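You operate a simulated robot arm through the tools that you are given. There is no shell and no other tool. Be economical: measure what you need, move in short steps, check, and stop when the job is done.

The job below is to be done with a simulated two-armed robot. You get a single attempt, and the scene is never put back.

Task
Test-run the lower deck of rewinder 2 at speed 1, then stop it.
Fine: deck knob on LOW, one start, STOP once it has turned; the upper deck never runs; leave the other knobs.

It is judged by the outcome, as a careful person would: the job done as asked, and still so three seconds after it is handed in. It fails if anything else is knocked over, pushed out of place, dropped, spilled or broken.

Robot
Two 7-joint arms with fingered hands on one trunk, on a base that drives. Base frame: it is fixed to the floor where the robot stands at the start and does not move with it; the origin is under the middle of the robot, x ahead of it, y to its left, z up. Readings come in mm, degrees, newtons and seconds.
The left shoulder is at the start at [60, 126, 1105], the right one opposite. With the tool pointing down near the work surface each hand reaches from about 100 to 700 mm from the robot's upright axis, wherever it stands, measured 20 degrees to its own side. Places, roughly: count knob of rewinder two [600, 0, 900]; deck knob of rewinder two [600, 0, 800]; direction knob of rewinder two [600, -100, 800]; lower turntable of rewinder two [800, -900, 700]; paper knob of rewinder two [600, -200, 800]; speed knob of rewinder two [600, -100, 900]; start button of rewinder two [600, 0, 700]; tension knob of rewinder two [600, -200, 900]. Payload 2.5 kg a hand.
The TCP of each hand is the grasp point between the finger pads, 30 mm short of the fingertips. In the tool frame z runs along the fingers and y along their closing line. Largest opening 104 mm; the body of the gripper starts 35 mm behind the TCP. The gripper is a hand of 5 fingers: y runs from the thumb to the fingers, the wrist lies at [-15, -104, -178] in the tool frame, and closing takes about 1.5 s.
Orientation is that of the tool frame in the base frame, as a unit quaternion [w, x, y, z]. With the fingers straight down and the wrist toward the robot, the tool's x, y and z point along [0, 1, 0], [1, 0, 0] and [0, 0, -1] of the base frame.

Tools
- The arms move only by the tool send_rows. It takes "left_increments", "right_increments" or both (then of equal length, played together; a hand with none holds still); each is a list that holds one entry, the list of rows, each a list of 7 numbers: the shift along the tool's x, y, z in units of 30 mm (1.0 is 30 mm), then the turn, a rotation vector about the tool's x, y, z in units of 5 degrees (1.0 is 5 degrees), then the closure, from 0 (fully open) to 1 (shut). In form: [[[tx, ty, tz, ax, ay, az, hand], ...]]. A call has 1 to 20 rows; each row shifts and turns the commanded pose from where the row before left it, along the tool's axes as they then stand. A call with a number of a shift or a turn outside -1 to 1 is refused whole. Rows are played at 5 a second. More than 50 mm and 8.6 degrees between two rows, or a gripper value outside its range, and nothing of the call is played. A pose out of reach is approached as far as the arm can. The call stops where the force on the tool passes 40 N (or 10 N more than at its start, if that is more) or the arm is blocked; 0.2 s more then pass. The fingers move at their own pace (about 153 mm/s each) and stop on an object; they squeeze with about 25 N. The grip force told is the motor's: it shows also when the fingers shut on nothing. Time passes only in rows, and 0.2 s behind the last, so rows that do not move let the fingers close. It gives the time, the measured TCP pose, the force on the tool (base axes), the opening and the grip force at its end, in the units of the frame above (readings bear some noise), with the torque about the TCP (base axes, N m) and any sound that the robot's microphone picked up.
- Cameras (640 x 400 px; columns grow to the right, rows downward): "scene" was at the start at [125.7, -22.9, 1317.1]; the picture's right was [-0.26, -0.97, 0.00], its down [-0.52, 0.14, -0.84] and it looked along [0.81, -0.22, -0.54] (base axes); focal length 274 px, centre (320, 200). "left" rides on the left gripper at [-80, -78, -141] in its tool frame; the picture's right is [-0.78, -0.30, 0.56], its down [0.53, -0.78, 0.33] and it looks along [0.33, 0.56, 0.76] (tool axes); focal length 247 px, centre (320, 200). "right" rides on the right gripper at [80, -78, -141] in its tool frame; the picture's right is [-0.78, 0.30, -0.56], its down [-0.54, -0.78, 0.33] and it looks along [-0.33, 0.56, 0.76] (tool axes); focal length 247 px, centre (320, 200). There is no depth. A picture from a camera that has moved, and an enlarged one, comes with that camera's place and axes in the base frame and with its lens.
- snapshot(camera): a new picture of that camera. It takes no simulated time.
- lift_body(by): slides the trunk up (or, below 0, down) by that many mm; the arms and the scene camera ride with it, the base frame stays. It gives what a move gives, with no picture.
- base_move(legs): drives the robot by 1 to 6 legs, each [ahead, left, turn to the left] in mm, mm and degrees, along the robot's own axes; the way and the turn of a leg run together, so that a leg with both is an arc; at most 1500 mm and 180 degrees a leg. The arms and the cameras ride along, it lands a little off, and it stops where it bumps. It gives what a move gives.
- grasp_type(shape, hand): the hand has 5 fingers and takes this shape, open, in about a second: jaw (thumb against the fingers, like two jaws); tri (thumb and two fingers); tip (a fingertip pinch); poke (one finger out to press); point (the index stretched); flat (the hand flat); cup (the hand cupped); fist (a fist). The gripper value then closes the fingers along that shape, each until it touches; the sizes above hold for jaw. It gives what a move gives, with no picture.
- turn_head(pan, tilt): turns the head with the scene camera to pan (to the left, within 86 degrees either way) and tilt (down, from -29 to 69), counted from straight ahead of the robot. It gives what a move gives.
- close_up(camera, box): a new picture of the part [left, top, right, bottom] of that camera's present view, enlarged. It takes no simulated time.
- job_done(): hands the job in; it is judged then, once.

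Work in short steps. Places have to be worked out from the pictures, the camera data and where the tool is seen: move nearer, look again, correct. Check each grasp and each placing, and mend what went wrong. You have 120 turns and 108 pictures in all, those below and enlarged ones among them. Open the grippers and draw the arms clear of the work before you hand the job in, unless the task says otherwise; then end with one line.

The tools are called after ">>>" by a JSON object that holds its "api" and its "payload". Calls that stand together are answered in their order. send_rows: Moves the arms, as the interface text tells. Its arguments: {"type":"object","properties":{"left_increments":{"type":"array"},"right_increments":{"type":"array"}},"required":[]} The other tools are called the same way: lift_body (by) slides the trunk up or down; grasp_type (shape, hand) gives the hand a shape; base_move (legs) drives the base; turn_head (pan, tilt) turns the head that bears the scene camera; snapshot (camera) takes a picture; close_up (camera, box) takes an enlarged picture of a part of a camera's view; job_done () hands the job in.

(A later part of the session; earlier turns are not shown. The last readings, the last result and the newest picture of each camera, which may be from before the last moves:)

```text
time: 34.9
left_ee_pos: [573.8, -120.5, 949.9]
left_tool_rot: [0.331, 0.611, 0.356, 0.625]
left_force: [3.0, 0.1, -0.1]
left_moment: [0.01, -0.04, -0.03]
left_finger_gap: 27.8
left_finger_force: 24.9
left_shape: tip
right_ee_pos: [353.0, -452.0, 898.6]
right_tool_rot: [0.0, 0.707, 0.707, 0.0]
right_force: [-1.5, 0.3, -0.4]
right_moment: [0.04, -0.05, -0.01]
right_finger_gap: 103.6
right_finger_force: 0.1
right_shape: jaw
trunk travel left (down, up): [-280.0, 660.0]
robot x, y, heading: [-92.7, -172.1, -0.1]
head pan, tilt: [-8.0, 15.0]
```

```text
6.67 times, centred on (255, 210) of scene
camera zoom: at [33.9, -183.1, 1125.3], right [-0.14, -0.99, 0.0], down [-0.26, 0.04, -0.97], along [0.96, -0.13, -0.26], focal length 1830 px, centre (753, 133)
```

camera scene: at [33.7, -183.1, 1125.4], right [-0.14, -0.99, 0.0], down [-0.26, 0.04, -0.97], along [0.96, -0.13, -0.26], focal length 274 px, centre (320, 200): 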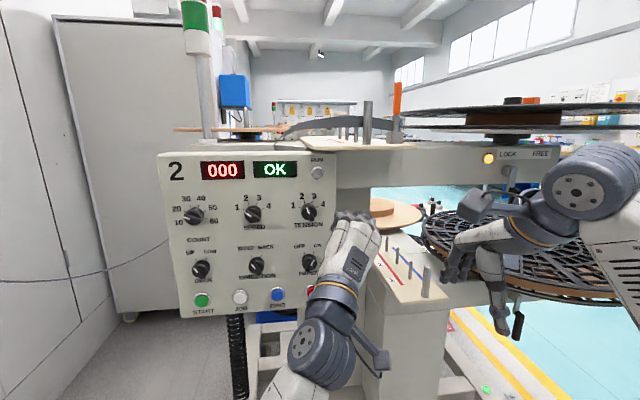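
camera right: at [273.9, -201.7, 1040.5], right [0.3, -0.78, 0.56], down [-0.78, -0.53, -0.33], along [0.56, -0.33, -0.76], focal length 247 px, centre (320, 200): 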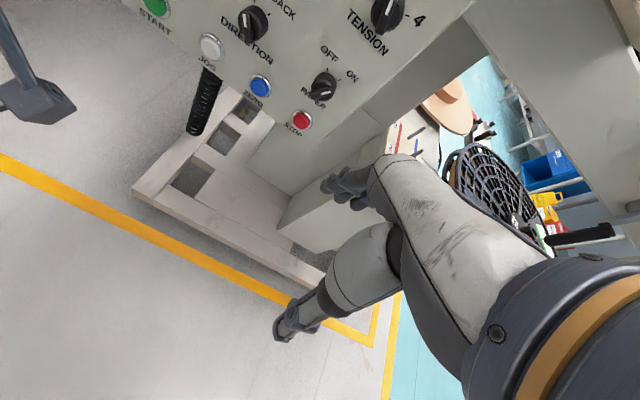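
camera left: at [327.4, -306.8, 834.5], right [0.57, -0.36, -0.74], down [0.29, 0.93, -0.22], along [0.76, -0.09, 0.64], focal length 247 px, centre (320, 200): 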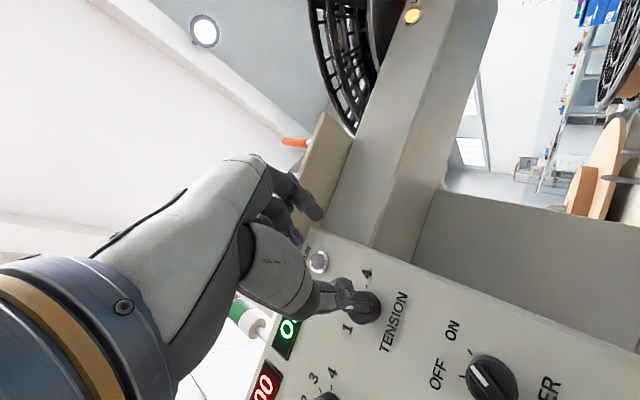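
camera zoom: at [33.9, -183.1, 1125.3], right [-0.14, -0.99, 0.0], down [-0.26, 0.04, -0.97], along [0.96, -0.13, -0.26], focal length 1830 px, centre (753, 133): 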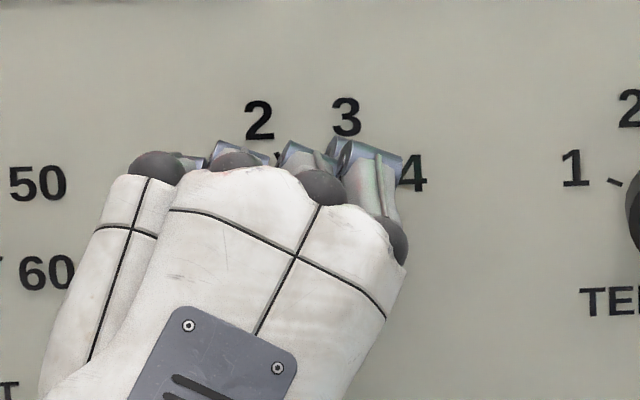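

Twist counter-clockwise in small steps.

>>> {"api": "send_rows", "payload": {"left_increments": [[[0, 0, 0, 0, 0, -1, 1], [0, 0, 0, 0, 0, -1, 1], [0, 0, 0, 0, 0, -1, 1], [0, 0, 0, 0, 0, 0, 1]]]}}

>>> {"api": "close_up", "payload": {"camera": "left", "box": [220, 120, 460, 360]}}

```text
time: 35.9
left_ee_pos: [574.4, -120.0, 947.2]
left_tool_rot: [0.409, 0.558, 0.434, 0.577]
left_force: [4.9, -0.6, 0.5]
left_moment: [0.06, -0.01, -0.02]
left_finger_gap: 28.0
left_finger_force: 25.5
left_shape: tip
right_ee_pos: [352.1, -453.2, 899.9]
right_tool_rot: [-0.001, 0.707, 0.707, -0.001]
right_force: [0.6, -0.4, 0.1]
right_moment: [0.0, 0.01, 0.0]
right_finger_gap: 103.5
right_finger_force: 0.0
right_shape: jaw
trunk travel left (down, up): [-280.0, 660.0]
robot x, y, heading: [-100.3, -169.4, -0.2]
head pan, tilt: [-8.0, 15.0]
```

```text
1.67 times, centred on (340, 240) of left
camera zoom: at [434.4, -180.7, 851.0], right [0.59, -0.63, -0.51], down [0.3, 0.75, -0.59], along [0.75, 0.19, 0.63], focal length 412 px, centre (287, 133)
```

zoom: 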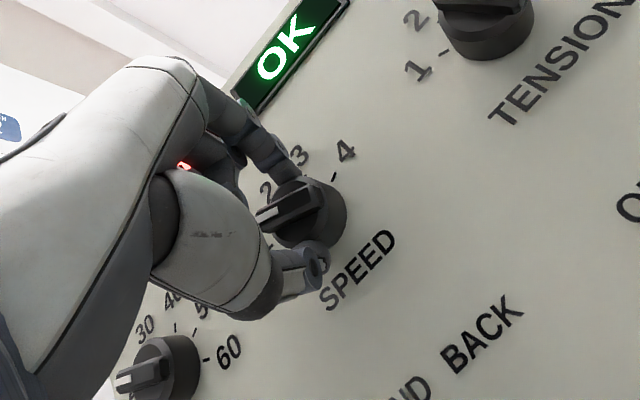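

Knob moved ~10° more. Release, back out, and lower the hand so the scene camera sees the knob.

>>> {"api": "send_rows", "payload": {"left_increments": [[[0, 0, 0, 0, 0, 0, 0.5], [0, 0, 0, 0, 0, 0, 0.4], [0, 0, 0, 0, 0, 0, 0.4], [0, 0, -0.7, 0, 0, 0, 0.4], [0, 0, -0.8, 0, 0, 0, 0.4], [0, 0, -0.8, 0, 0, 0, 0.4], [-0.3, -0.8, -0.3, 0, 0, 0, 0.4], [-0.3, -0.9, -0.3, 0, 0, 0, 0.4], [-0.3, -0.9, -0.3, 0, 0, 0, 0.4]]]}}

>>> {"api": "close_up", "payload": {"camera": "scene", "box": [225, 190, 281, 230]}}

>>> {"api": "close_up", "payload": {"camera": "scene", "box": [160, 150, 340, 310]}}

```text
time: 37.9
left_ee_pos: [481.7, -115.5, 885.3]
left_tool_rot: [0.404, 0.545, 0.423, 0.601]
left_force: [0.2, 0.5, 0.1]
left_moment: [-0.02, -0.01, -0.01]
left_finger_gap: 61.9
left_finger_force: 0.0
left_shape: tip
right_ee_pos: [352.4, -451.2, 899.1]
right_tool_rot: [0.0, 0.708, 0.707, 0.0]
right_force: [0.4, -0.6, 0.5]
right_moment: [0.05, 0.02, -0.03]
right_finger_gap: 103.7
right_finger_force: 0.0
right_shape: jaw
trunk travel left (down, up): [-280.0, 660.0]
robot x, y, heading: [-101.0, -170.2, 0.2]
head pan, tilt: [-8.0, 15.0]
```

```text
10.00 times, centred on (253, 210) of scene
camera zoom: at [33.7, -183.1, 1125.4], right [-0.14, -0.99, 0.0], down [-0.26, 0.04, -0.97], along [0.96, -0.13, -0.26], focal length 2745 px, centre (990, 100)
```

zoom: 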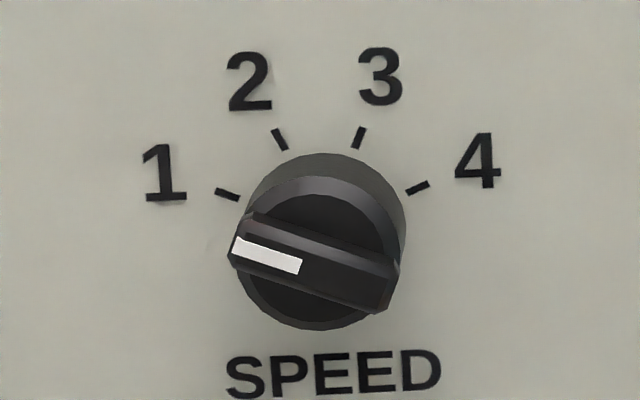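

```text
2.50 times, centred on (250, 230) of scene
camera zoom: at [33.7, -183.1, 1125.4], right [-0.14, -0.99, 0.0], down [-0.26, 0.04, -0.97], along [0.96, -0.13, -0.26], focal length 686 px, centre (495, 125)
```

zoom: 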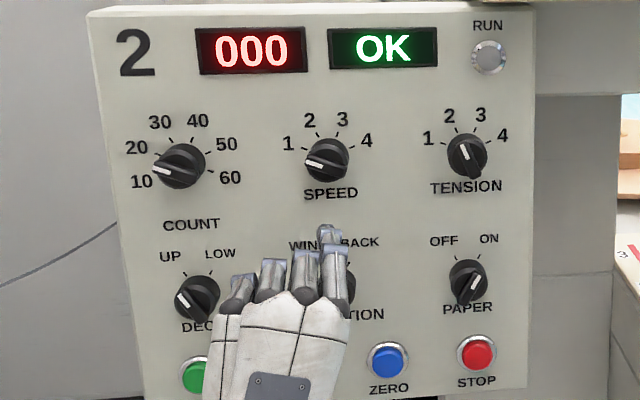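

Speed now points at 1, other knobs untouched. Next the deck knob (≈[588,-3,829]); move the base back left with the hand retracted, and roll the hand to about +60°.

>>> {"api": "base_move", "payload": {"legs": [[0, 170, 0]]}}

>>> {"api": "send_rows", "payload": {"left_increments": [[[0, 0, 0, 0, 0, 1, 0.4], [0, 0, 0, 0, 0, 1, 0.4], [0, 0, 0, 0, 0, 1, 0.4], [0, 0, 0, 0, 0, 1, 0.4], [0, 0, 0, 0, 0, 1, 0.4], [0, 0, 0, 0, 0, 1, 0.4], [0, 0, 0, 0, 0, 1, 0.4], [0, 0, 0, 0, 0, 1, 0.4]]]}}

```text
time: 39.3
left_ee_pos: [480.6, 52.3, 876.6]
left_tool_rot: [0.4, 0.552, 0.423, 0.598]
left_force: [0.2, -0.3, 0.1]
left_moment: [-0.01, 0.0, -0.02]
left_finger_gap: 61.8
left_finger_force: 0.0
left_shape: tip
right_ee_pos: [352.5, -283.1, 900.7]
right_tool_rot: [0.0, 0.707, 0.707, 0.0]
right_force: [0.0, 0.2, -0.5]
right_moment: [0.01, 0.02, 0.01]
right_finger_gap: 103.8
right_finger_force: 0.0
right_shape: jaw
trunk travel left (down, up): [-280.0, 660.0]
robot x, y, heading: [-97.5, -0.3, 0.3]
head pan, tilt: [-8.0, 15.0]
```

```text
time: 41.1
left_ee_pos: [481.9, 51.1, 876.7]
left_tool_rot: [0.17, 0.663, 0.208, 0.699]
left_force: [0.0, 0.0, 0.7]
left_moment: [0.0, 0.0, -0.02]
left_finger_gap: 61.9
left_finger_force: 0.1
left_shape: tip
right_ee_pos: [351.7, -282.3, 899.7]
right_tool_rot: [0.0, 0.707, 0.707, 0.0]
right_force: [-0.4, 1.3, -0.9]
right_moment: [-0.02, -0.06, 0.0]
right_finger_gap: 103.8
right_finger_force: 0.1
right_shape: jaw
trunk travel left (down, up): [-280.0, 660.0]
robot x, y, heading: [-98.1, -5.4, -0.1]
head pan, tilt: [-8.0, 15.0]
```

Move to a standoff ahead of the deck knob and trim the slight tilt.

>>> {"api": "send_rows", "payload": {"left_increments": [[[-0.79, 0.254, 0.364, 0, 0, 0, 0.4], [-0.79, 0.254, 0.364, 0, 0, 0, 0.4], [-0.79, 0.254, 0.364, 0, 0, 0, 0.4], [0, 0, 0, -0.44, -0.72, 0, 0.4], [0, 0, 0, 0, 0, 0, 0.4]]]}}

>>> {"api": "close_up", "payload": {"camera": "left", "box": [220, 120, 460, 360]}}

>>> {"api": "snapshot", "payload": {"camera": "scene"}}

```text
time: 42.3
left_ee_pos: [517.0, -2.7, 830.1]
left_tool_rot: [0.191, 0.681, 0.19, 0.681]
left_force: [-0.7, 0.5, 0.0]
left_moment: [0.0, 0.03, 0.01]
left_finger_gap: 62.1
left_finger_force: 0.1
left_shape: tip
right_ee_pos: [351.8, -284.1, 898.3]
right_tool_rot: [0.0, 0.707, 0.707, 0.0]
right_force: [0.5, 0.6, 0.6]
right_moment: [0.02, -0.02, 0.0]
right_finger_gap: 103.8
right_finger_force: 0.2
right_shape: jaw
trunk travel left (down, up): [-280.0, 660.0]
robot x, y, heading: [-100.2, -1.1, 0.3]
head pan, tilt: [-8.0, 15.0]
```

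```text
1.67 times, centred on (340, 240) of left
camera zoom: at [376.1, 23.4, 721.5], right [0.56, -0.15, -0.82], down [0.33, 0.94, 0.06], along [0.76, -0.3, 0.57], focal length 412 px, centre (287, 133)
```

zoom: 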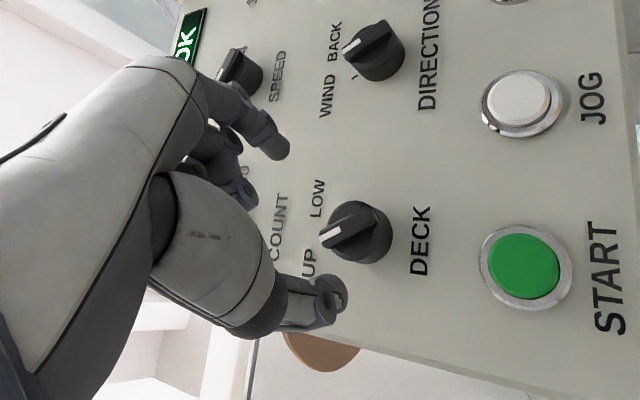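

```text
68 pictures are left
camera scene: at [33.6, -14.1, 1125.4], right [-0.14, -0.99, 0.0], down [-0.26, 0.04, -0.97], along [0.96, -0.13, -0.26], focal length 274 px, centre (320, 200)
```

scene: 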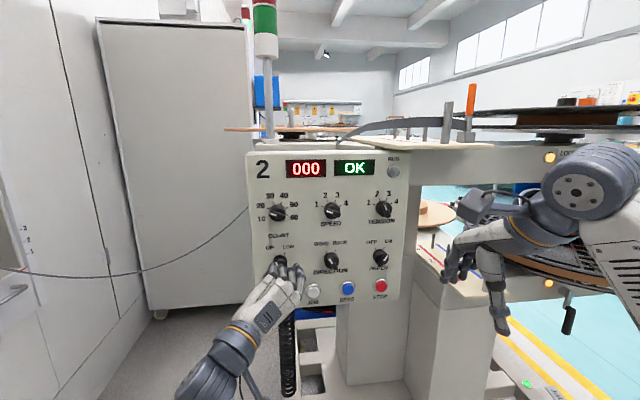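

Alignment matches exactly. Advance and pinch the deck knob's bar.

>>> {"api": "send_rows", "payload": {"left_increments": [[[0, 0, 0.5, 0, 0, 0, 0.4], [0, 0, 0.5, 0, 0, 0, 0.4], [0, 0, 0.5, 0, 0, 0, 0.4], [0, 0, 0.33, 0, 0, 0, 0.4], [0, 0, 0, 0, 0, 0, 0.4], [0, 0, 0, 0, 0, 0, 0.7], [0, 0, 0, 0, 0, 0, 0.9], [0, 0, 0, 0, 0, 0, 1], [0, 0, 0, 0, 0, 0, 1], [0, 0, 0, 0, 0, 0, 1]]]}}

>>> {"api": "close_up", "payload": {"camera": "left", "box": [220, 120, 460, 360]}}

```text
time: 44.5
left_ee_pos: [573.3, -2.0, 830.6]
left_tool_rot: [0.19, 0.681, 0.19, 0.681]
left_force: [1.6, 2.6, 0.7]
left_moment: [-0.01, 0.03, 0.04]
left_finger_gap: 22.5
left_finger_force: 24.8
left_shape: tip
right_ee_pos: [352.7, -282.1, 899.2]
right_tool_rot: [0.001, 0.707, 0.707, 0.0]
right_force: [-0.3, 0.4, -0.1]
right_moment: [0.04, 0.02, 0.0]
right_finger_gap: 103.7
right_finger_force: 0.1
right_shape: jaw
trunk travel left (down, up): [-280.0, 660.0]
robot x, y, heading: [-95.7, -1.4, 0.2]
head pan, tilt: [-8.0, 15.0]
```

```text
1.67 times, centred on (340, 240) of left
camera zoom: at [431.7, 23.9, 721.2], right [0.56, -0.15, -0.82], down [0.33, 0.94, 0.06], along [0.76, -0.3, 0.57], focal length 412 px, centre (287, 133)
```

zoom: 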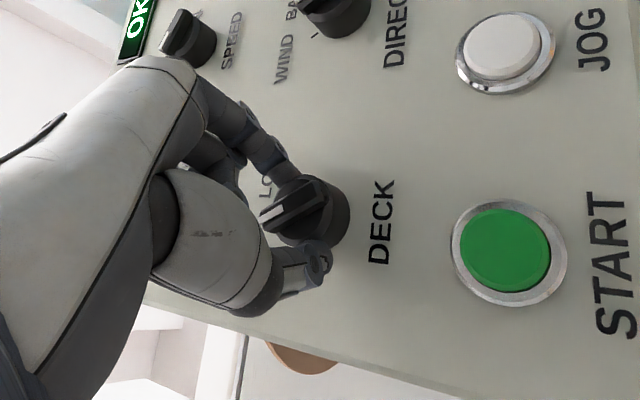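

Twist clockwise, first 35°.

>>> {"api": "send_rows", "payload": {"left_increments": [[[0, 0, 0, 0, 0, 1, 1], [0, 0, 0, 0, 0, 1, 1], [0, 0, 0, 0, 0, 1, 1], [0, 0, 0, 0, 0, 1, 1], [0, 0, 0, 0, 0, 1, 1], [0, 0, 0, 0, 0, 1, 1], [0, 0, 0, 0, 0, 1, 1]]]}}

>>> {"api": "close_up", "payload": {"camera": "left", "box": [220, 120, 460, 360]}}

```text
time: 46.1
left_ee_pos: [572.7, -3.1, 830.0]
left_tool_rot: [-0.023, 0.707, -0.025, 0.707]
left_force: [2.9, -1.5, 1.6]
left_moment: [0.02, 0.0, 0.0]
left_finger_gap: 22.5
left_finger_force: 24.5
left_shape: tip
right_ee_pos: [352.1, -281.9, 899.2]
right_tool_rot: [0.0, 0.707, 0.707, 0.0]
right_force: [-0.1, -0.2, 0.0]
right_moment: [0.02, 0.02, -0.02]
right_finger_gap: 104.0
right_finger_force: 0.1
right_shape: jaw
trunk travel left (down, up): [-280.0, 660.0]
robot x, y, heading: [-96.8, -1.5, -0.1]
head pan, tilt: [-8.0, 15.0]
```

```text
1.67 times, centred on (340, 240) of left
camera zoom: at [431.8, 81.0, 755.3], right [0.56, 0.35, -0.75], down [0.33, 0.74, 0.59], along [0.76, -0.58, 0.3], focal length 412 px, centre (287, 133)
```

zoom: 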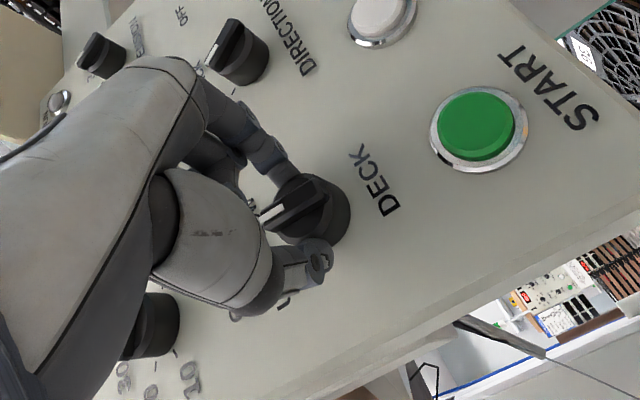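

Tracking perfectly. Continue 25°.

>>> {"api": "send_rows", "payload": {"left_increments": [[[0, 0, 0, 0, 0, 1, 1], [0, 0, 0, 0, 0, 1, 1], [0, 0, 0, 0, 0, 1, 1], [0, 0, 0, 0, 0, 1, 1], [0, 0, 0, 0, 0, 1, 1], [0, 0, 0, 0, 0, 0, 1]]]}}

>>> {"api": "close_up", "payload": {"camera": "left", "box": [180, 100, 500, 380]}}

>>> {"api": "close_up", "payload": {"camera": "scene", "box": [240, 180, 360, 310]}}

```text
time: 47.5
left_ee_pos: [572.8, -1.6, 828.8]
left_tool_rot: [-0.176, 0.684, -0.179, 0.685]
left_force: [4.4, -3.8, 0.1]
left_moment: [-0.06, -0.04, -0.12]
left_finger_gap: 22.4
left_finger_force: 24.5
left_shape: tip
right_ee_pos: [351.0, -282.8, 899.6]
right_tool_rot: [0.0, 0.707, 0.707, 0.0]
right_force: [-0.3, 0.6, -0.4]
right_moment: [0.02, 0.02, 0.01]
right_finger_gap: 103.7
right_finger_force: 0.0
right_shape: jaw
trunk travel left (down, up): [-280.0, 660.0]
robot x, y, heading: [-98.7, -0.9, 0.1]
head pan, tilt: [-8.0, 15.0]
```

```text
1.43 times, centred on (340, 240) of left
camera zoom: at [432.0, 104.5, 796.9], right [0.56, 0.63, -0.54], down [0.33, 0.42, 0.84], along [0.76, -0.65, 0.02], focal length 353 px, centre (291, 143)
```

zoom: 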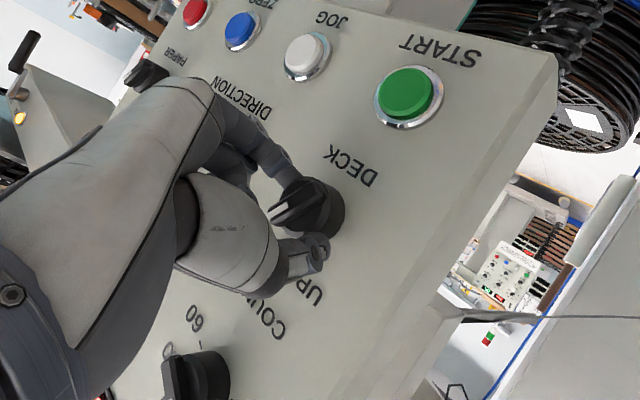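

```text
3.08 times, centred on (300, 245) of scene
camera zoom: at [33.8, -14.5, 1125.3], right [-0.14, -0.99, 0.0], down [-0.26, 0.04, -0.97], along [0.96, -0.13, -0.26], focal length 845 px, centre (382, 62)
```

zoom: 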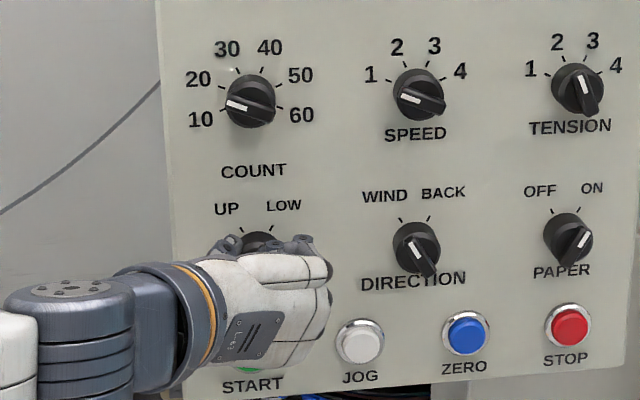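

Turned 60°. Release, back off and drop away down-left to check.

>>> {"api": "send_rows", "payload": {"left_increments": [[[0, 0, 0, 0, 0, 0, 0.5], [0, 0, 0, 0, 0, 0, 0.4], [0, 0, 0, 0, 0, 0, 0.4], [0, 0, -0.7, 0, 0, 0, 0.4], [0, 0, -0.8, 0, 0, 0, 0.4], [0, 0, -0.8, 0, 0, 0, 0.4], [0, 0, -0.8, 0, 0, 0, 0.4], [0, -0.9, 0, 0, 0, 0, 0.4], [0, -0.9, 0, 0, 0, 0, 0.4], [0, -0.9, 0, 0, 0, 0, 0.4], [0, -0.9, 0, 0, 0, 0, 0.4], [0, -0.9, 0, 0, 0, 0, 0.4]]]}}

>>> {"api": "close_up", "payload": {"camera": "scene", "box": [240, 180, 360, 310]}}

```text
time: 50.1
left_ee_pos: [481.0, 116.2, 894.3]
left_tool_rot: [-0.175, 0.685, -0.177, 0.685]
left_force: [-0.5, 0.0, -0.4]
left_moment: [-0.01, -0.02, 0.0]
left_finger_gap: 62.0
left_finger_force: 0.1
left_shape: tip
right_ee_pos: [352.1, -282.9, 899.5]
right_tool_rot: [0.0, 0.707, 0.707, 0.0]
right_force: [-0.3, -0.9, 0.0]
right_moment: [0.01, 0.01, 0.01]
right_finger_gap: 103.6
right_finger_force: 0.0
right_shape: jaw
trunk travel left (down, up): [-280.0, 660.0]
robot x, y, heading: [-101.1, 1.5, 0.2]
head pan, tilt: [-8.0, 15.0]
```

```text
3.08 times, centred on (300, 245) of scene
camera zoom: at [33.7, -14.1, 1125.3], right [-0.14, -0.99, 0.0], down [-0.26, 0.04, -0.97], along [0.96, -0.13, -0.26], focal length 845 px, centre (382, 62)
```

zoom: 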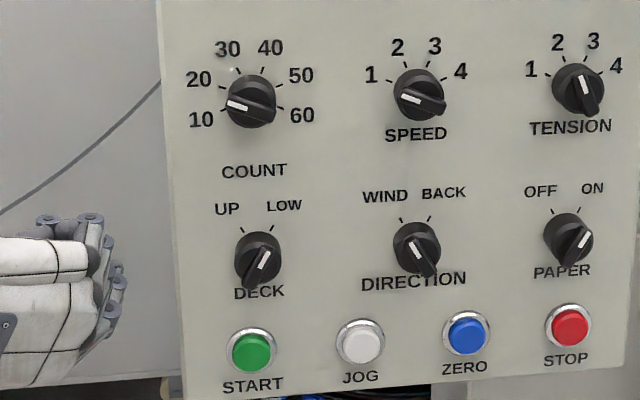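

Deck now on LOW, rest unchanged. Shift base right 100 so one hand reaches both START and STOP; switch left hand to poke and roll it back.

>>> {"api": "send_rows", "payload": {"left_increments": [[[0, 0, 0, 0, 0, -1, 0], [0, 0, 0, 0, 0, -1, 0], [0, 0, 0, 0, 0, -1, 0], [0, 0, 0, 0, 0, -1, 0], [0, 0, 0, 0, 0, -1, 0], [0, 0, 0, 0, 0, -1, 0], [0, 0, 0, 0, 0, -1, 0], [0, 0, 0, 0, 0, -1, 0], [0, 0, 0, 0, 0, -1, 0], [0, 0, 0, 0, 0, -1, 0]]]}}

>>> {"api": "grasp_type", "payload": {"hand": "left", "shape": "poke"}}

>>> {"api": "base_move", "payload": {"legs": [[0, -100, 0]]}}

>>> {"api": "snapshot", "payload": {"camera": "left"}}

>>> {"api": "snapshot", "payload": {"camera": "scene"}}

```text
time: 52.3
left_ee_pos: [480.6, 116.4, 894.6]
left_tool_rot: [0.131, 0.695, 0.13, 0.695]
left_force: [0.1, 0.3, -0.5]
left_moment: [-0.01, 0.04, 0.03]
left_finger_gap: 103.8
left_finger_force: 0.0
left_shape: tip
right_ee_pos: [352.8, -282.4, 899.4]
right_tool_rot: [0.001, 0.707, 0.707, 0.0]
right_force: [1.4, -0.2, -0.3]
right_moment: [0.0, 0.01, 0.0]
right_finger_gap: 103.7
right_finger_force: 0.0
right_shape: jaw
trunk travel left (down, up): [-280.0, 660.0]
robot x, y, heading: [-97.6, -4.0, 0.3]
head pan, tilt: [-8.0, 15.0]
```

```text
time: 53.2
left_ee_pos: [480.2, 116.1, 894.4]
left_tool_rot: [0.13, 0.696, 0.128, 0.695]
left_force: [-0.3, 0.2, 0.4]
left_moment: [0.0, 0.01, 0.01]
left_finger_gap: 0.0
left_finger_force: 0.2
left_shape: poke
right_ee_pos: [352.4, -282.0, 899.9]
right_tool_rot: [0.0, 0.708, 0.707, -0.001]
right_force: [0.4, 0.1, -0.1]
right_moment: [0.0, -0.04, -0.01]
right_finger_gap: 103.5
right_finger_force: 0.1
right_shape: jaw
trunk travel left (down, up): [-280.0, 660.0]
robot x, y, heading: [-94.6, 1.7, 0.2]
head pan, tilt: [-8.0, 15.0]
```

```text
time: 54.4
left_ee_pos: [482.2, 17.3, 893.7]
left_tool_rot: [0.131, 0.695, 0.13, 0.695]
left_force: [-1.3, -0.3, 0.3]
left_moment: [-0.02, 0.0, 0.02]
left_finger_gap: 0.0
left_finger_force: 0.1
left_shape: poke
right_ee_pos: [352.7, -382.7, 899.7]
right_tool_rot: [0.0, 0.707, 0.707, 0.0]
right_force: [0.6, 0.3, 0.1]
right_moment: [0.03, -0.01, -0.03]
right_finger_gap: 103.7
right_finger_force: 0.1
right_shape: jaw
trunk travel left (down, up): [-280.0, 660.0]
robot x, y, heading: [-99.7, -102.5, 0.1]
head pan, tilt: [-8.0, 15.0]
```

```text
62 pictures are left
camera left: at [339.1, 60.8, 792.2], right [0.56, -0.01, -0.83], down [0.33, 0.92, 0.22], along [0.76, -0.4, 0.51], focal length 247 px, centre (320, 200)
```

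left: 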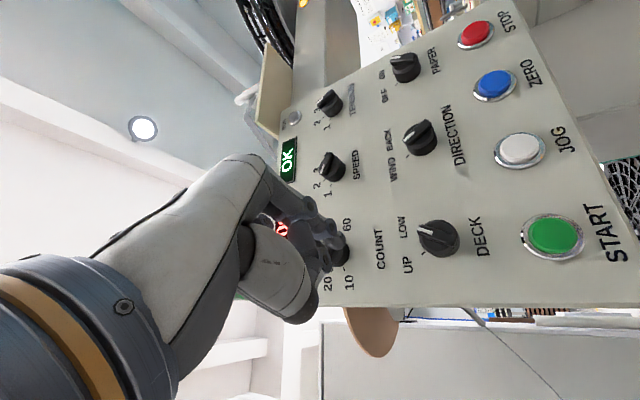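

```text
61 pictures are left
camera scene: at [33.7, -113.4, 1125.4], right [-0.14, -0.99, 0.0], down [-0.26, 0.04, -0.97], along [0.96, -0.13, -0.26], focal length 274 px, centre (320, 200)
```

scene: 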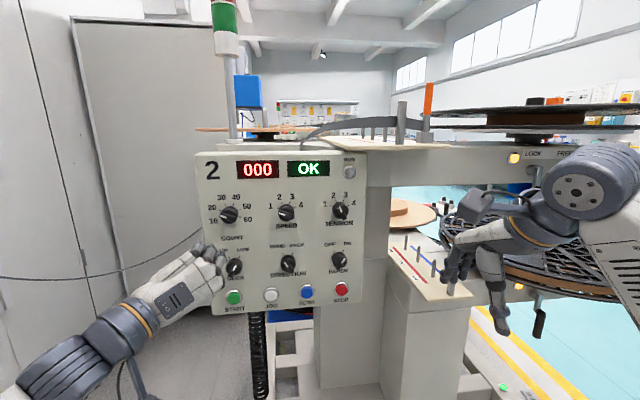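

>>> {"api": "close_up", "payload": {"camera": "left", "box": [230, 160, 400, 330]}}

>>> {"api": "close_up", "payload": {"camera": "scene", "box": [160, 220, 280, 320]}}

```text
2.35 times, centred on (315, 245) of left
camera zoom: at [339.1, 60.8, 792.2], right [0.56, -0.01, -0.83], down [0.33, 0.92, 0.22], along [0.76, -0.4, 0.51], focal length 581 px, centre (332, 94)
```

zoom: 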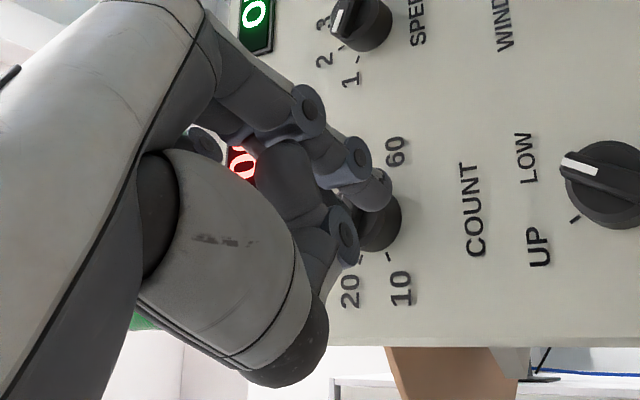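

```text
4.00 times, centred on (220, 270) of scene
camera zoom: at [33.7, -113.4, 1125.4], right [-0.14, -0.99, 0.0], down [-0.26, 0.04, -0.97], along [0.96, -0.13, -0.26], focal length 1098 px, centre (720, -80)
```

zoom: 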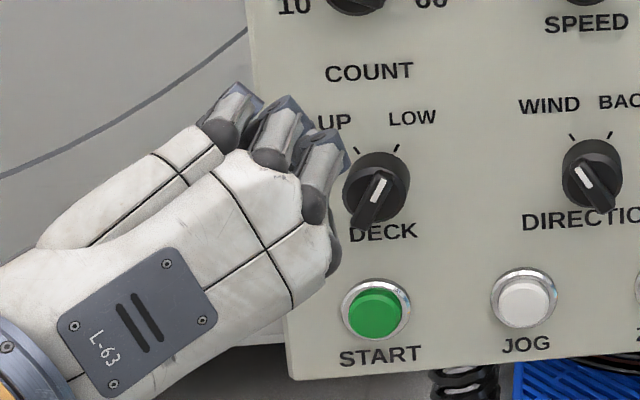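

Poke's index tip is about at TCP+33. Move down in front of START at standoff.

>>> {"api": "send_rows", "payload": {"left_increments": [[[-0.782, -0.267, 0, 0, 0, 0, 0], [-0.782, -0.267, 0, 0, 0, 0, 0], [-0.782, -0.267, 0, 0, 0, 0, 0], [-0.782, -0.267, 0, 0, 0, 0, 0], [-0.782, -0.267, 0, 0, 0, 0, 0], [-0.782, -0.267, 0, 0, 0, 0, 0], [0, 0, 0.9, 0, 0, 0, 0], [0, 0, 0.9, 0, 0, 0, 0], [0, 0, 0, 0, 0, 0, 0]]]}}

>>> {"api": "close_up", "payload": {"camera": "left", "box": [220, 120, 460, 360]}}

>>> {"api": "close_up", "payload": {"camera": "scene", "box": [160, 220, 300, 340]}}

```text
time: 56.4
left_ee_pos: [535.2, 11.9, 746.4]
left_tool_rot: [0.129, 0.695, 0.129, 0.695]
left_force: [0.4, -0.4, -0.4]
left_moment: [0.0, -0.01, -0.02]
left_finger_gap: 0.1
left_finger_force: 0.1
left_shape: poke
right_ee_pos: [352.1, -382.3, 899.4]
right_tool_rot: [0.0, 0.707, 0.707, 0.0]
right_force: [0.4, 0.1, -0.2]
right_moment: [0.01, 0.0, 0.0]
right_finger_gap: 103.5
right_finger_force: 0.0
right_shape: jaw
trunk travel left (down, up): [-280.0, 660.0]
robot x, y, heading: [-95.8, -96.5, -0.0]
head pan, tilt: [-8.0, 15.0]
```

```text
1.67 times, centred on (340, 240) of left
camera zoom: at [393.9, 55.5, 643.6], right [0.56, 0.0, -0.83], down [0.33, 0.92, 0.22], along [0.76, -0.4, 0.51], focal length 412 px, centre (287, 133)
```

zoom: 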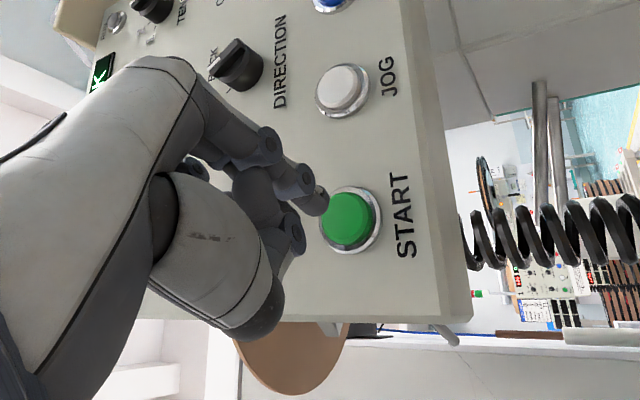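

```text
3.33 times, centred on (230, 280) of scene
camera zoom: at [33.7, -113.5, 1125.3], right [-0.14, -0.99, 0.0], down [-0.26, 0.04, -0.97], along [0.96, -0.13, -0.26], focal length 915 px, centre (620, -67)
```

zoom: 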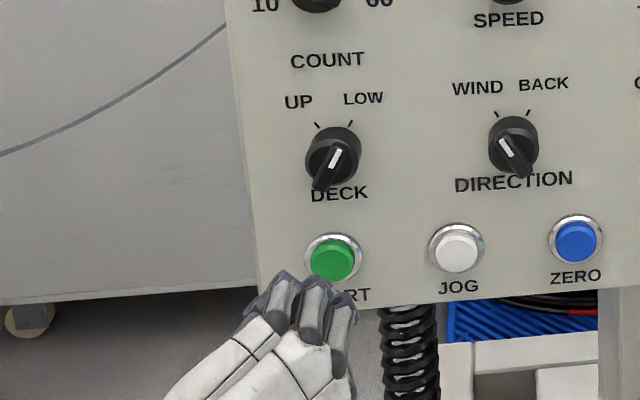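

Index tip ≈ [570,4,742], START face ≈ [609,8,744]. Correct and approach to ~8 mm short.

>>> {"api": "send_rows", "payload": {"left_increments": [[[0.11, -0.1, 0.4, 0, 0, 0, 0], [0, 0, 0.4, 0, 0, 0, 0], [0, 0, 0.2, 0, 0, 0, 0], [0, 0, 0, 0, 0, 0, 0]]]}}

>>> {"api": "close_up", "payload": {"camera": "left", "box": [240, 140, 400, 280]}}

>>> {"api": "close_up", "payload": {"camera": "scene", "box": [190, 260, 260, 320]}}

```text
time: 57.4
left_ee_pos: [565.2, 13.8, 747.6]
left_tool_rot: [0.13, 0.695, 0.129, 0.695]
left_force: [0.5, 0.0, -0.3]
left_moment: [-0.01, 0.0, -0.01]
left_finger_gap: 0.2
left_finger_force: 0.1
left_shape: poke
right_ee_pos: [352.9, -382.9, 899.8]
right_tool_rot: [0.0, 0.707, 0.708, 0.0]
right_force: [-0.5, 0.9, 0.2]
right_moment: [-0.02, 0.01, -0.03]
right_finger_gap: 103.6
right_finger_force: 0.1
right_shape: jaw
trunk travel left (down, up): [-280.0, 660.0]
robot x, y, heading: [-97.1, -99.8, 0.1]
head pan, tilt: [-8.0, 15.0]
```

```text
2.86 times, centred on (320, 210) of left
camera zoom: at [423.4, 58.8, 645.2], right [0.56, -0.01, -0.83], down [0.33, 0.92, 0.22], along [0.76, -0.4, 0.51], focal length 706 px, centre (320, 171)
```

zoom: 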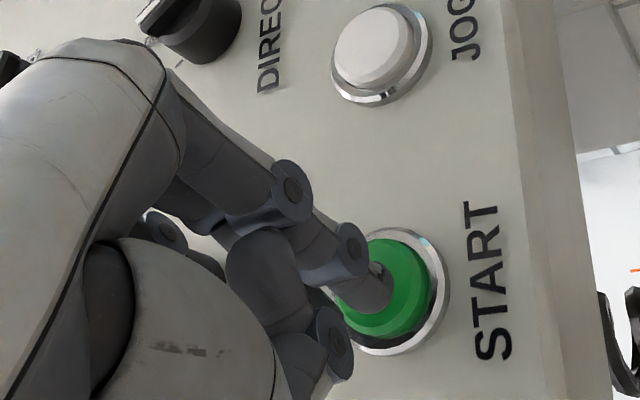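

```text
6.67 times, centred on (225, 290) of scene
camera zoom: at [33.7, -113.5, 1125.4], right [-0.14, -0.99, 0.0], down [-0.26, 0.04, -0.97], along [0.96, -0.13, -0.26], focal length 1830 px, centre (953, -400)
```

zoom: 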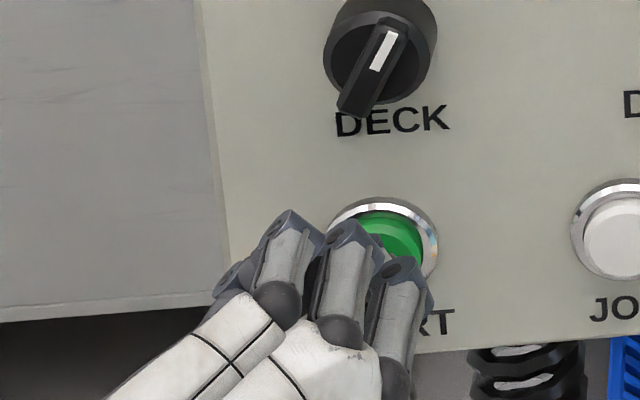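

Tip is right over the green cap. Press slowly in a short move.

>>> {"api": "send_rows", "payload": {"left_increments": [[[0, 0, 0.13, 0, 0, 0, 0], [0, 0, 0.13, 0, 0, 0, 0], [0, 0, 0.13, 0, 0, 0, 0]]]}}

>>> {"api": "close_up", "payload": {"camera": "left", "box": [240, 140, 400, 280]}}

```text
time: 58.2
left_ee_pos: [576.2, 12.5, 747.6]
left_tool_rot: [0.133, 0.695, 0.127, 0.695]
left_force: [-10.8, -1.0, -0.4]
left_moment: [0.01, 0.05, -0.08]
left_finger_gap: 0.0
left_finger_force: 0.2
left_shape: poke
right_ee_pos: [350.8, -382.0, 899.9]
right_tool_rot: [0.0, 0.707, 0.707, 0.0]
right_force: [0.1, 0.0, -0.4]
right_moment: [0.01, -0.04, 0.02]
right_finger_gap: 103.7
right_finger_force: 0.0
right_shape: jaw
trunk travel left (down, up): [-280.0, 660.0]
robot x, y, heading: [-96.9, -103.6, -0.1]
head pan, tilt: [-8.0, 15.0]
heard: click
```

```text
2.86 times, centred on (320, 210) of left
camera zoom: at [434.2, 57.5, 645.5], right [0.56, -0.01, -0.83], down [0.34, 0.92, 0.22], along [0.76, -0.4, 0.51], focal length 706 px, centre (320, 171)
```

zoom: 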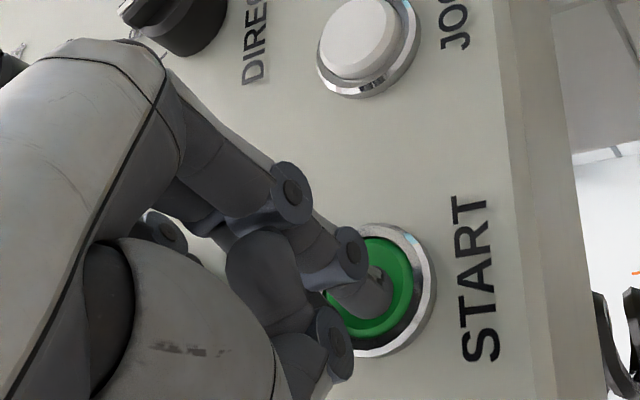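

A click was heard. Back off and look at the RUN lamp and the turntables.

>>> {"api": "send_rows", "payload": {"left_increments": [[[0, 0, -0.8, 0, 0, 0, 0], [0, 0, -0.8, 0, 0, 0, 0]]]}}

>>> {"api": "snapshot", "payload": {"camera": "scene"}}

>>> {"api": "close_up", "payload": {"camera": "scene", "box": [190, 145, 370, 300]}}

```text
time: 58.8
left_ee_pos: [527.9, 15.4, 748.9]
left_tool_rot: [0.131, 0.694, 0.129, 0.696]
left_force: [-0.5, -0.3, 0.1]
left_moment: [-0.01, -0.01, -0.05]
left_finger_gap: 0.0
left_finger_force: 0.0
left_shape: poke
right_ee_pos: [352.5, -382.2, 899.0]
right_tool_rot: [-0.001, 0.707, 0.707, 0.0]
right_force: [0.3, 0.0, 0.0]
right_moment: [0.0, 0.02, 0.02]
right_finger_gap: 103.6
right_finger_force: 0.0
right_shape: jaw
trunk travel left (down, up): [-280.0, 660.0]
robot x, y, heading: [-96.6, -101.2, 0.1]
head pan, tilt: [-8.0, 15.0]
```

```text
53 pictures are left
camera scene: at [33.7, -113.5, 1125.4], right [-0.14, -0.99, 0.0], down [-0.26, 0.04, -0.97], along [0.96, -0.13, -0.26], focal length 274 px, centre (320, 200)
```

scene: 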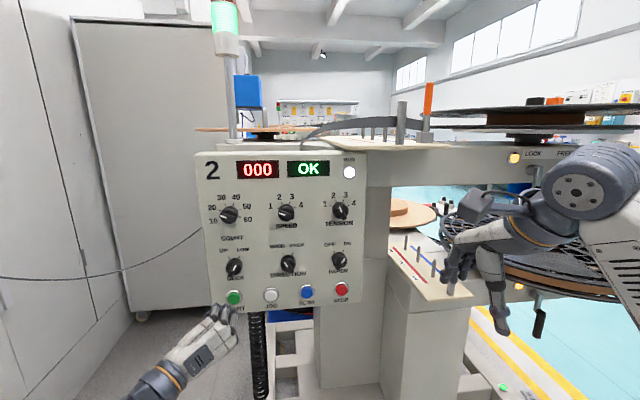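

```text
2.58 times, centred on (280, 222) of scene
camera zoom: at [33.7, -113.5, 1125.4], right [-0.14, -0.99, 0.0], down [-0.26, 0.04, -0.97], along [0.96, -0.13, -0.26], focal length 708 px, centre (423, 142)
```

zoom: 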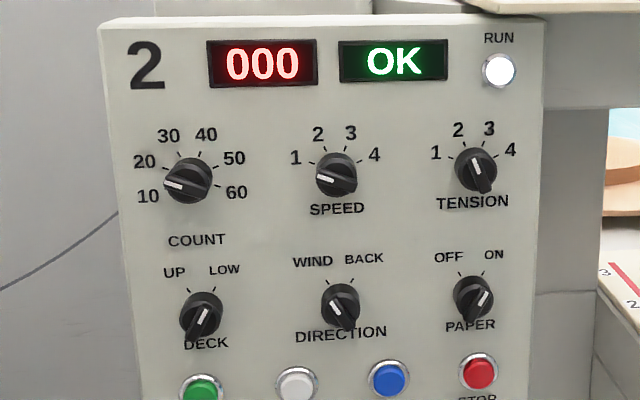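

It runs (RUN lamp lit, green beacon). Move the finger over to STOP (≈[609,-243,742]) meanwhile, then check that the deck has turned.

>>> {"api": "send_rows", "payload": {"left_increments": [[[-0.348, 0.871, 0, 0, 0, 0, 0], [-0.348, 0.871, 0, 0, 0, 0, 0], [-0.348, 0.871, 0, 0, 0, 0, 0], [-0.348, 0.871, 0, 0, 0, 0, 0], [-0.348, 0.871, 0, 0, 0, 0, 0], [-0.348, 0.871, 0, 0, 0, 0, 0], [-0.348, 0.871, 0, 0, 0, 0, 0], [-0.348, 0.871, 0, 0, 0, 0, 0], [-0.348, 0.871, 0, 0, 0, 0, 0], [0, 0, 0, 0, 0, 0, 0]]]}}

>>> {"api": "snapshot", "payload": {"camera": "scene"}}

>>> {"api": "close_up", "payload": {"camera": "left", "box": [220, 120, 460, 360]}}

```text
time: 61.0
left_ee_pos: [528.7, -239.7, 746.2]
left_tool_rot: [0.13, 0.696, 0.129, 0.695]
left_force: [-0.4, 0.1, 1.0]
left_moment: [0.01, 0.0, -0.01]
left_finger_gap: 0.1
left_finger_force: 0.1
left_shape: poke
right_ee_pos: [353.4, -382.5, 899.2]
right_tool_rot: [-0.001, 0.707, 0.707, 0.0]
right_force: [0.5, 0.6, -0.1]
right_moment: [0.01, 0.0, -0.03]
right_finger_gap: 103.6
right_finger_force: 0.0
right_shape: jaw
trunk travel left (down, up): [-280.0, 660.0]
robot x, y, heading: [-100.8, -101.4, 0.3]
head pan, tilt: [-8.0, 15.0]
```

```text
51 pictures are left
camera scene: at [33.6, -113.5, 1125.4], right [-0.14, -0.99, 0.0], down [-0.26, 0.04, -0.97], along [0.96, -0.13, -0.26], focal length 274 px, centre (320, 200)
```

scene: 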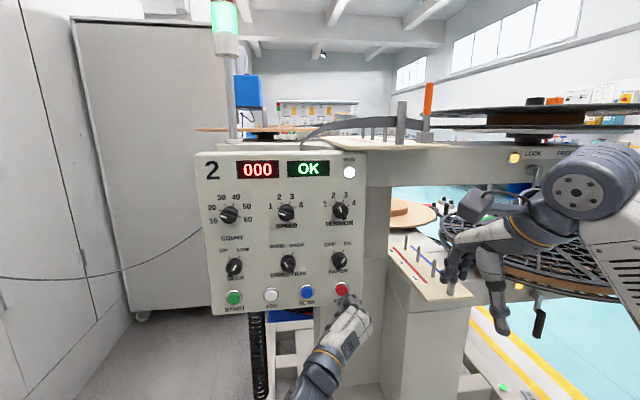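

```text
1.67 times, centred on (340, 240) of left
camera zoom: at [386.1, -195.1, 643.0], right [0.56, 0.0, -0.83], down [0.33, 0.92, 0.22], along [0.76, -0.4, 0.51], focal length 412 px, centre (287, 133)
```

zoom: 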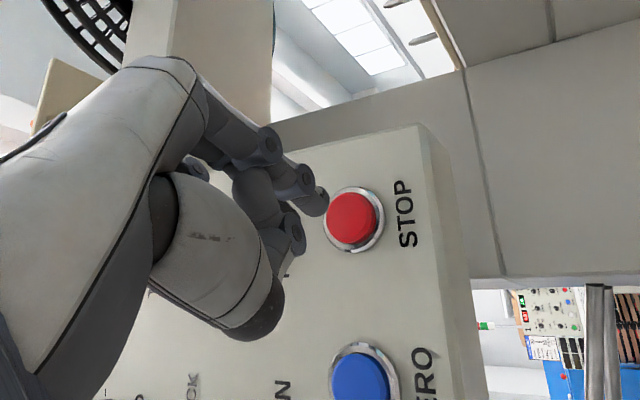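

Compare the lower reel over a short interval to confirm it is turning.

>>> {"api": "close_up", "payload": {"camera": "scene", "box": [420, 90, 640, 310]}}

>>> {"api": "send_rows", "payload": {"left_increments": [[[0, 0, 0.4, 0, 0, 0, 0], [0, 0, 0.4, 0, 0, 0, 0], [0, 0, 0.2, 0, 0, 0, 0], [0, 0, 0, 0, 0, 0, 0]]]}}

>>> {"api": "close_up", "payload": {"camera": "scene", "box": [420, 90, 640, 310]}}

>>> {"api": "close_up", "payload": {"camera": "left", "box": [240, 140, 400, 280]}}

>>> {"api": "close_up", "payload": {"camera": "scene", "box": [190, 145, 370, 300]}}

```text
1.82 times, centred on (530, 200) of scene
camera zoom: at [33.6, -113.5, 1125.4], right [-0.14, -0.99, 0.0], down [-0.26, 0.04, -0.97], along [0.96, -0.13, -0.26], focal length 499 px, centre (-62, 200)
```

zoom: 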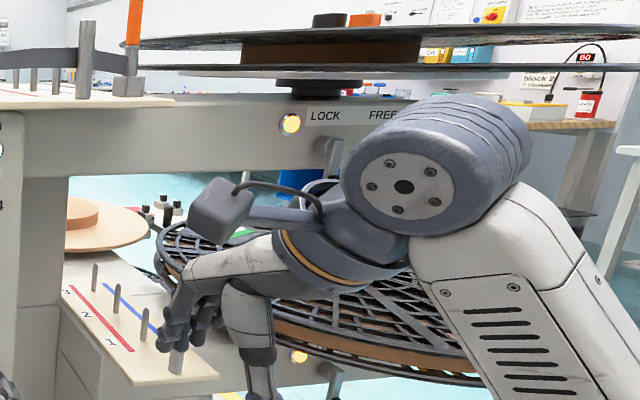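

```text
time: 62.0
left_ee_pos: [559.2, -237.5, 744.7]
left_tool_rot: [0.129, 0.696, 0.129, 0.695]
left_force: [0.2, -0.6, 0.8]
left_moment: [0.0, -0.01, 0.03]
left_finger_gap: 0.0
left_finger_force: 0.1
left_shape: poke
right_ee_pos: [352.1, -383.0, 898.7]
right_tool_rot: [0.001, 0.707, 0.708, 0.0]
right_force: [0.2, 0.4, 0.4]
right_moment: [0.01, -0.01, 0.03]
right_finger_gap: 103.4
right_finger_force: 0.0
right_shape: jaw
trunk travel left (down, up): [-280.0, 660.0]
robot x, y, heading: [-97.3, -98.8, 0.1]
head pan, tilt: [-8.0, 15.0]
```

```text
1.82 times, centred on (530, 200) of scene
camera zoom: at [33.7, -113.5, 1125.4], right [-0.14, -0.99, 0.0], down [-0.26, 0.04, -0.97], along [0.96, -0.13, -0.26], focal length 499 px, centre (-62, 200)
```

zoom: 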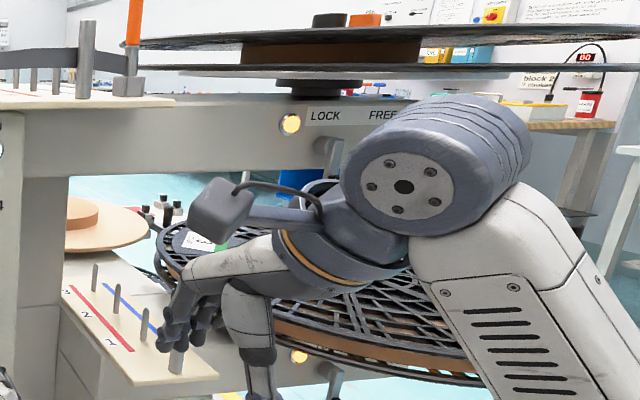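

```text
2.86 times, centred on (320, 210) of left
camera zoom: at [417.1, -193.2, 642.3], right [0.56, 0.0, -0.83], down [0.33, 0.92, 0.22], along [0.76, -0.4, 0.51], focal length 706 px, centre (320, 171)
```

zoom: 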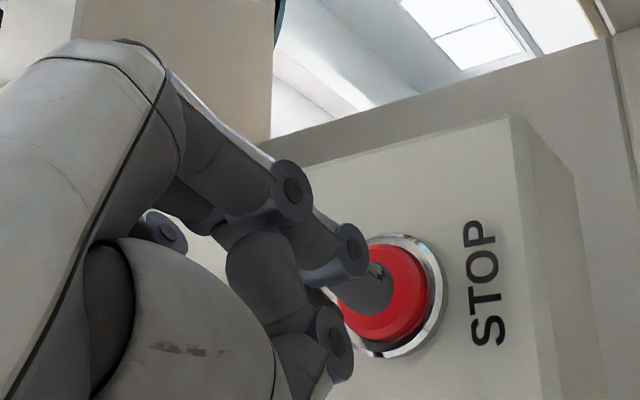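

```text
2.58 times, centred on (280, 222) of scene
camera zoom: at [33.7, -113.5, 1125.4], right [-0.14, -0.99, 0.0], down [-0.26, 0.04, -0.97], along [0.96, -0.13, -0.26], focal length 708 px, centre (423, 142)
```

zoom: 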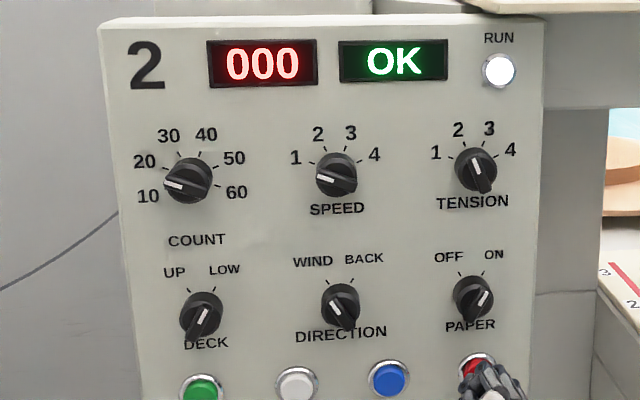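

The lower reel is turning (its label moved), the upper is still. Hold a few seconds to give it a clear turn.

>>> {"api": "send_rows", "payload": {"left_increments": [[[0, 0, 0, 0, 0, 0, 0], [0, 0, 0, 0, 0, 0, 0], [0, 0, 0, 0, 0, 0, 0], [0, 0, 0, 0, 0, 0, 0], [0, 0, 0, 0, 0, 0, 0], [0, 0, 0, 0, 0, 0, 0], [0, 0, 0, 0, 0, 0, 0], [0, 0, 0, 0, 0, 0, 0], [0, 0, 0, 0, 0, 0, 0], [0, 0, 0, 0, 0, 0, 0]]]}}

>>> {"api": "snapshot", "payload": {"camera": "scene"}}

```text
time: 64.2
left_ee_pos: [559.3, -237.3, 744.5]
left_tool_rot: [0.129, 0.695, 0.129, 0.695]
left_force: [-1.3, -0.6, -0.1]
left_moment: [-0.01, 0.03, -0.04]
left_finger_gap: 0.0
left_finger_force: 0.0
left_shape: poke
right_ee_pos: [352.2, -381.6, 899.6]
right_tool_rot: [0.0, 0.707, 0.707, 0.001]
right_force: [-0.8, 0.6, 0.5]
right_moment: [0.0, -0.05, 0.01]
right_finger_gap: 103.7
right_finger_force: 0.0
right_shape: jaw
trunk travel left (down, up): [-280.0, 660.0]
robot x, y, heading: [-97.9, -99.8, -0.2]
head pan, tilt: [-8.0, 15.0]
```

```text
45 pictures are left
camera scene: at [33.7, -113.5, 1125.4], right [-0.14, -0.99, 0.0], down [-0.26, 0.04, -0.97], along [0.96, -0.13, -0.26], focal length 274 px, centre (320, 200)
```

scene: 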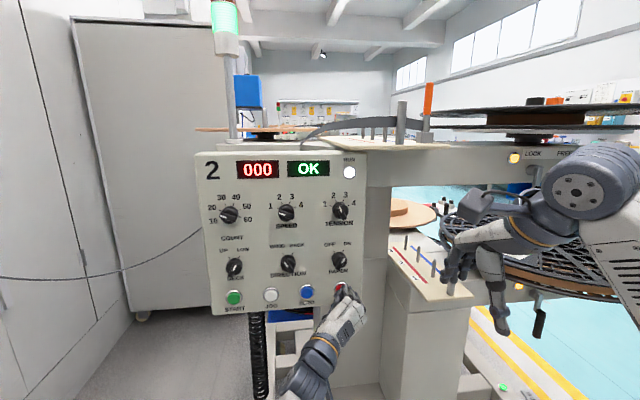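

Still 000 on the counter; wait up to 4 s more.

>>> {"api": "send_rows", "payload": {"left_increments": [[[0, 0, 0, 0, 0, 0, 0], [0, 0, 0, 0, 0, 0, 0], [0, 0, 0, 0, 0, 0, 0], [0, 0, 0, 0, 0, 0, 0], [0, 0, 0, 0, 0, 0, 0], [0, 0, 0, 0, 0, 0, 0], [0, 0, 0, 0, 0, 0, 0], [0, 0, 0, 0, 0, 0, 0], [0, 0, 0, 0, 0, 0, 0], [0, 0, 0, 0, 0, 0, 0], [0, 0, 0, 0, 0, 0, 0], [0, 0, 0, 0, 0, 0, 0], [0, 0, 0, 0, 0, 0, 0], [0, 0, 0, 0, 0, 0, 0], [0, 0, 0, 0, 0, 0, 0], [0, 0, 0, 0, 0, 0, 0], [0, 0, 0, 0, 0, 0, 0], [0, 0, 0, 0, 0, 0, 0], [0, 0, 0, 0, 0, 0, 0], [0, 0, 0, 0, 0, 0, 0]]]}}

>>> {"api": "snapshot", "payload": {"camera": "scene"}}

```text
time: 68.4
left_ee_pos: [557.5, -237.8, 744.0]
left_tool_rot: [0.13, 0.695, 0.13, 0.695]
left_force: [-0.1, 0.3, -0.7]
left_moment: [0.03, -0.01, 0.02]
left_finger_gap: 0.0
left_finger_force: 0.1
left_shape: poke
right_ee_pos: [352.2, -382.6, 900.5]
right_tool_rot: [0.0, 0.707, 0.707, 0.001]
right_force: [-0.4, -0.2, -0.5]
right_moment: [0.03, 0.01, -0.04]
right_finger_gap: 103.8
right_finger_force: 0.0
right_shape: jaw
trunk travel left (down, up): [-280.0, 660.0]
robot x, y, heading: [-98.7, -101.0, -0.0]
head pan, tilt: [-8.0, 15.0]
```

```text
44 pictures are left
camera scene: at [33.7, -113.5, 1125.4], right [-0.14, -0.99, 0.0], down [-0.26, 0.04, -0.97], along [0.96, -0.13, -0.26], focal length 274 px, centre (320, 200)
```

scene: 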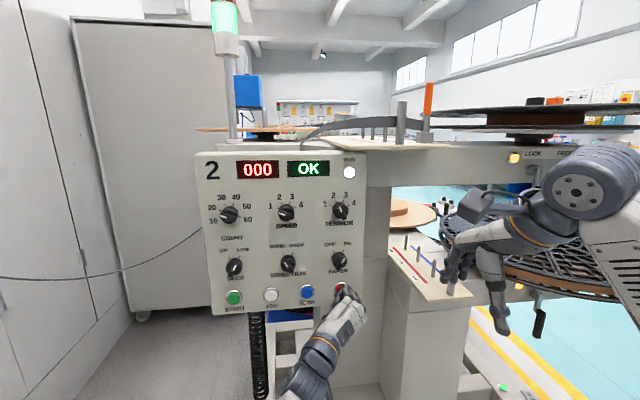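

It has clearly turned for ten seconds. Press STOP.

>>> {"api": "send_rows", "payload": {"left_increments": [[[0, 0, 0.17, 0, 0, 0, 0], [0, 0, 0.17, 0, 0, 0, 0], [0, 0, 0.15, 0, 0, 0, 0], [0, 0, 0.13, 0, 0, 0, 0]]]}}

>>> {"api": "snapshot", "payload": {"camera": "scene"}}

```text
time: 69.4
left_ee_pos: [577.9, -234.5, 742.7]
left_tool_rot: [0.125, 0.695, 0.124, 0.697]
left_force: [-22.9, -4.5, -2.8]
left_moment: [0.01, 0.2, -0.23]
left_finger_gap: 0.1
left_finger_force: 0.1
left_shape: poke
right_ee_pos: [351.1, -382.5, 899.8]
right_tool_rot: [0.0, 0.708, 0.707, 0.001]
right_force: [-0.4, -0.4, 0.5]
right_moment: [0.0, -0.02, 0.03]
right_finger_gap: 103.7
right_finger_force: 0.1
right_shape: jaw
trunk travel left (down, up): [-280.0, 660.0]
robot x, y, heading: [-97.7, -101.4, 0.1]
head pan, tilt: [-8.0, 15.0]
heard: click
```

```text
43 pictures are left
camera scene: at [32.2, -114.0, 1125.5], right [-0.14, -0.99, 0.0], down [-0.26, 0.04, -0.97], along [0.96, -0.13, -0.26], focal length 274 px, centre (320, 200)
```

scene: 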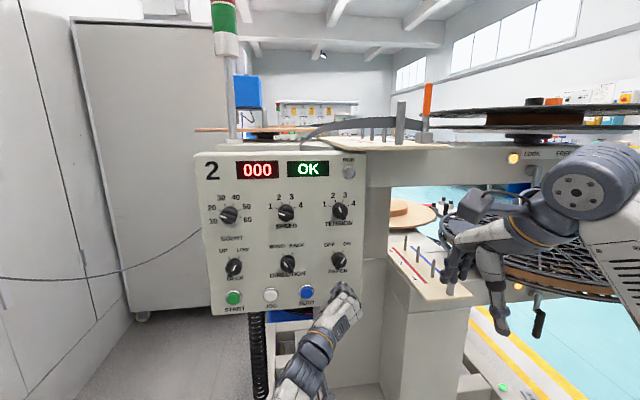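

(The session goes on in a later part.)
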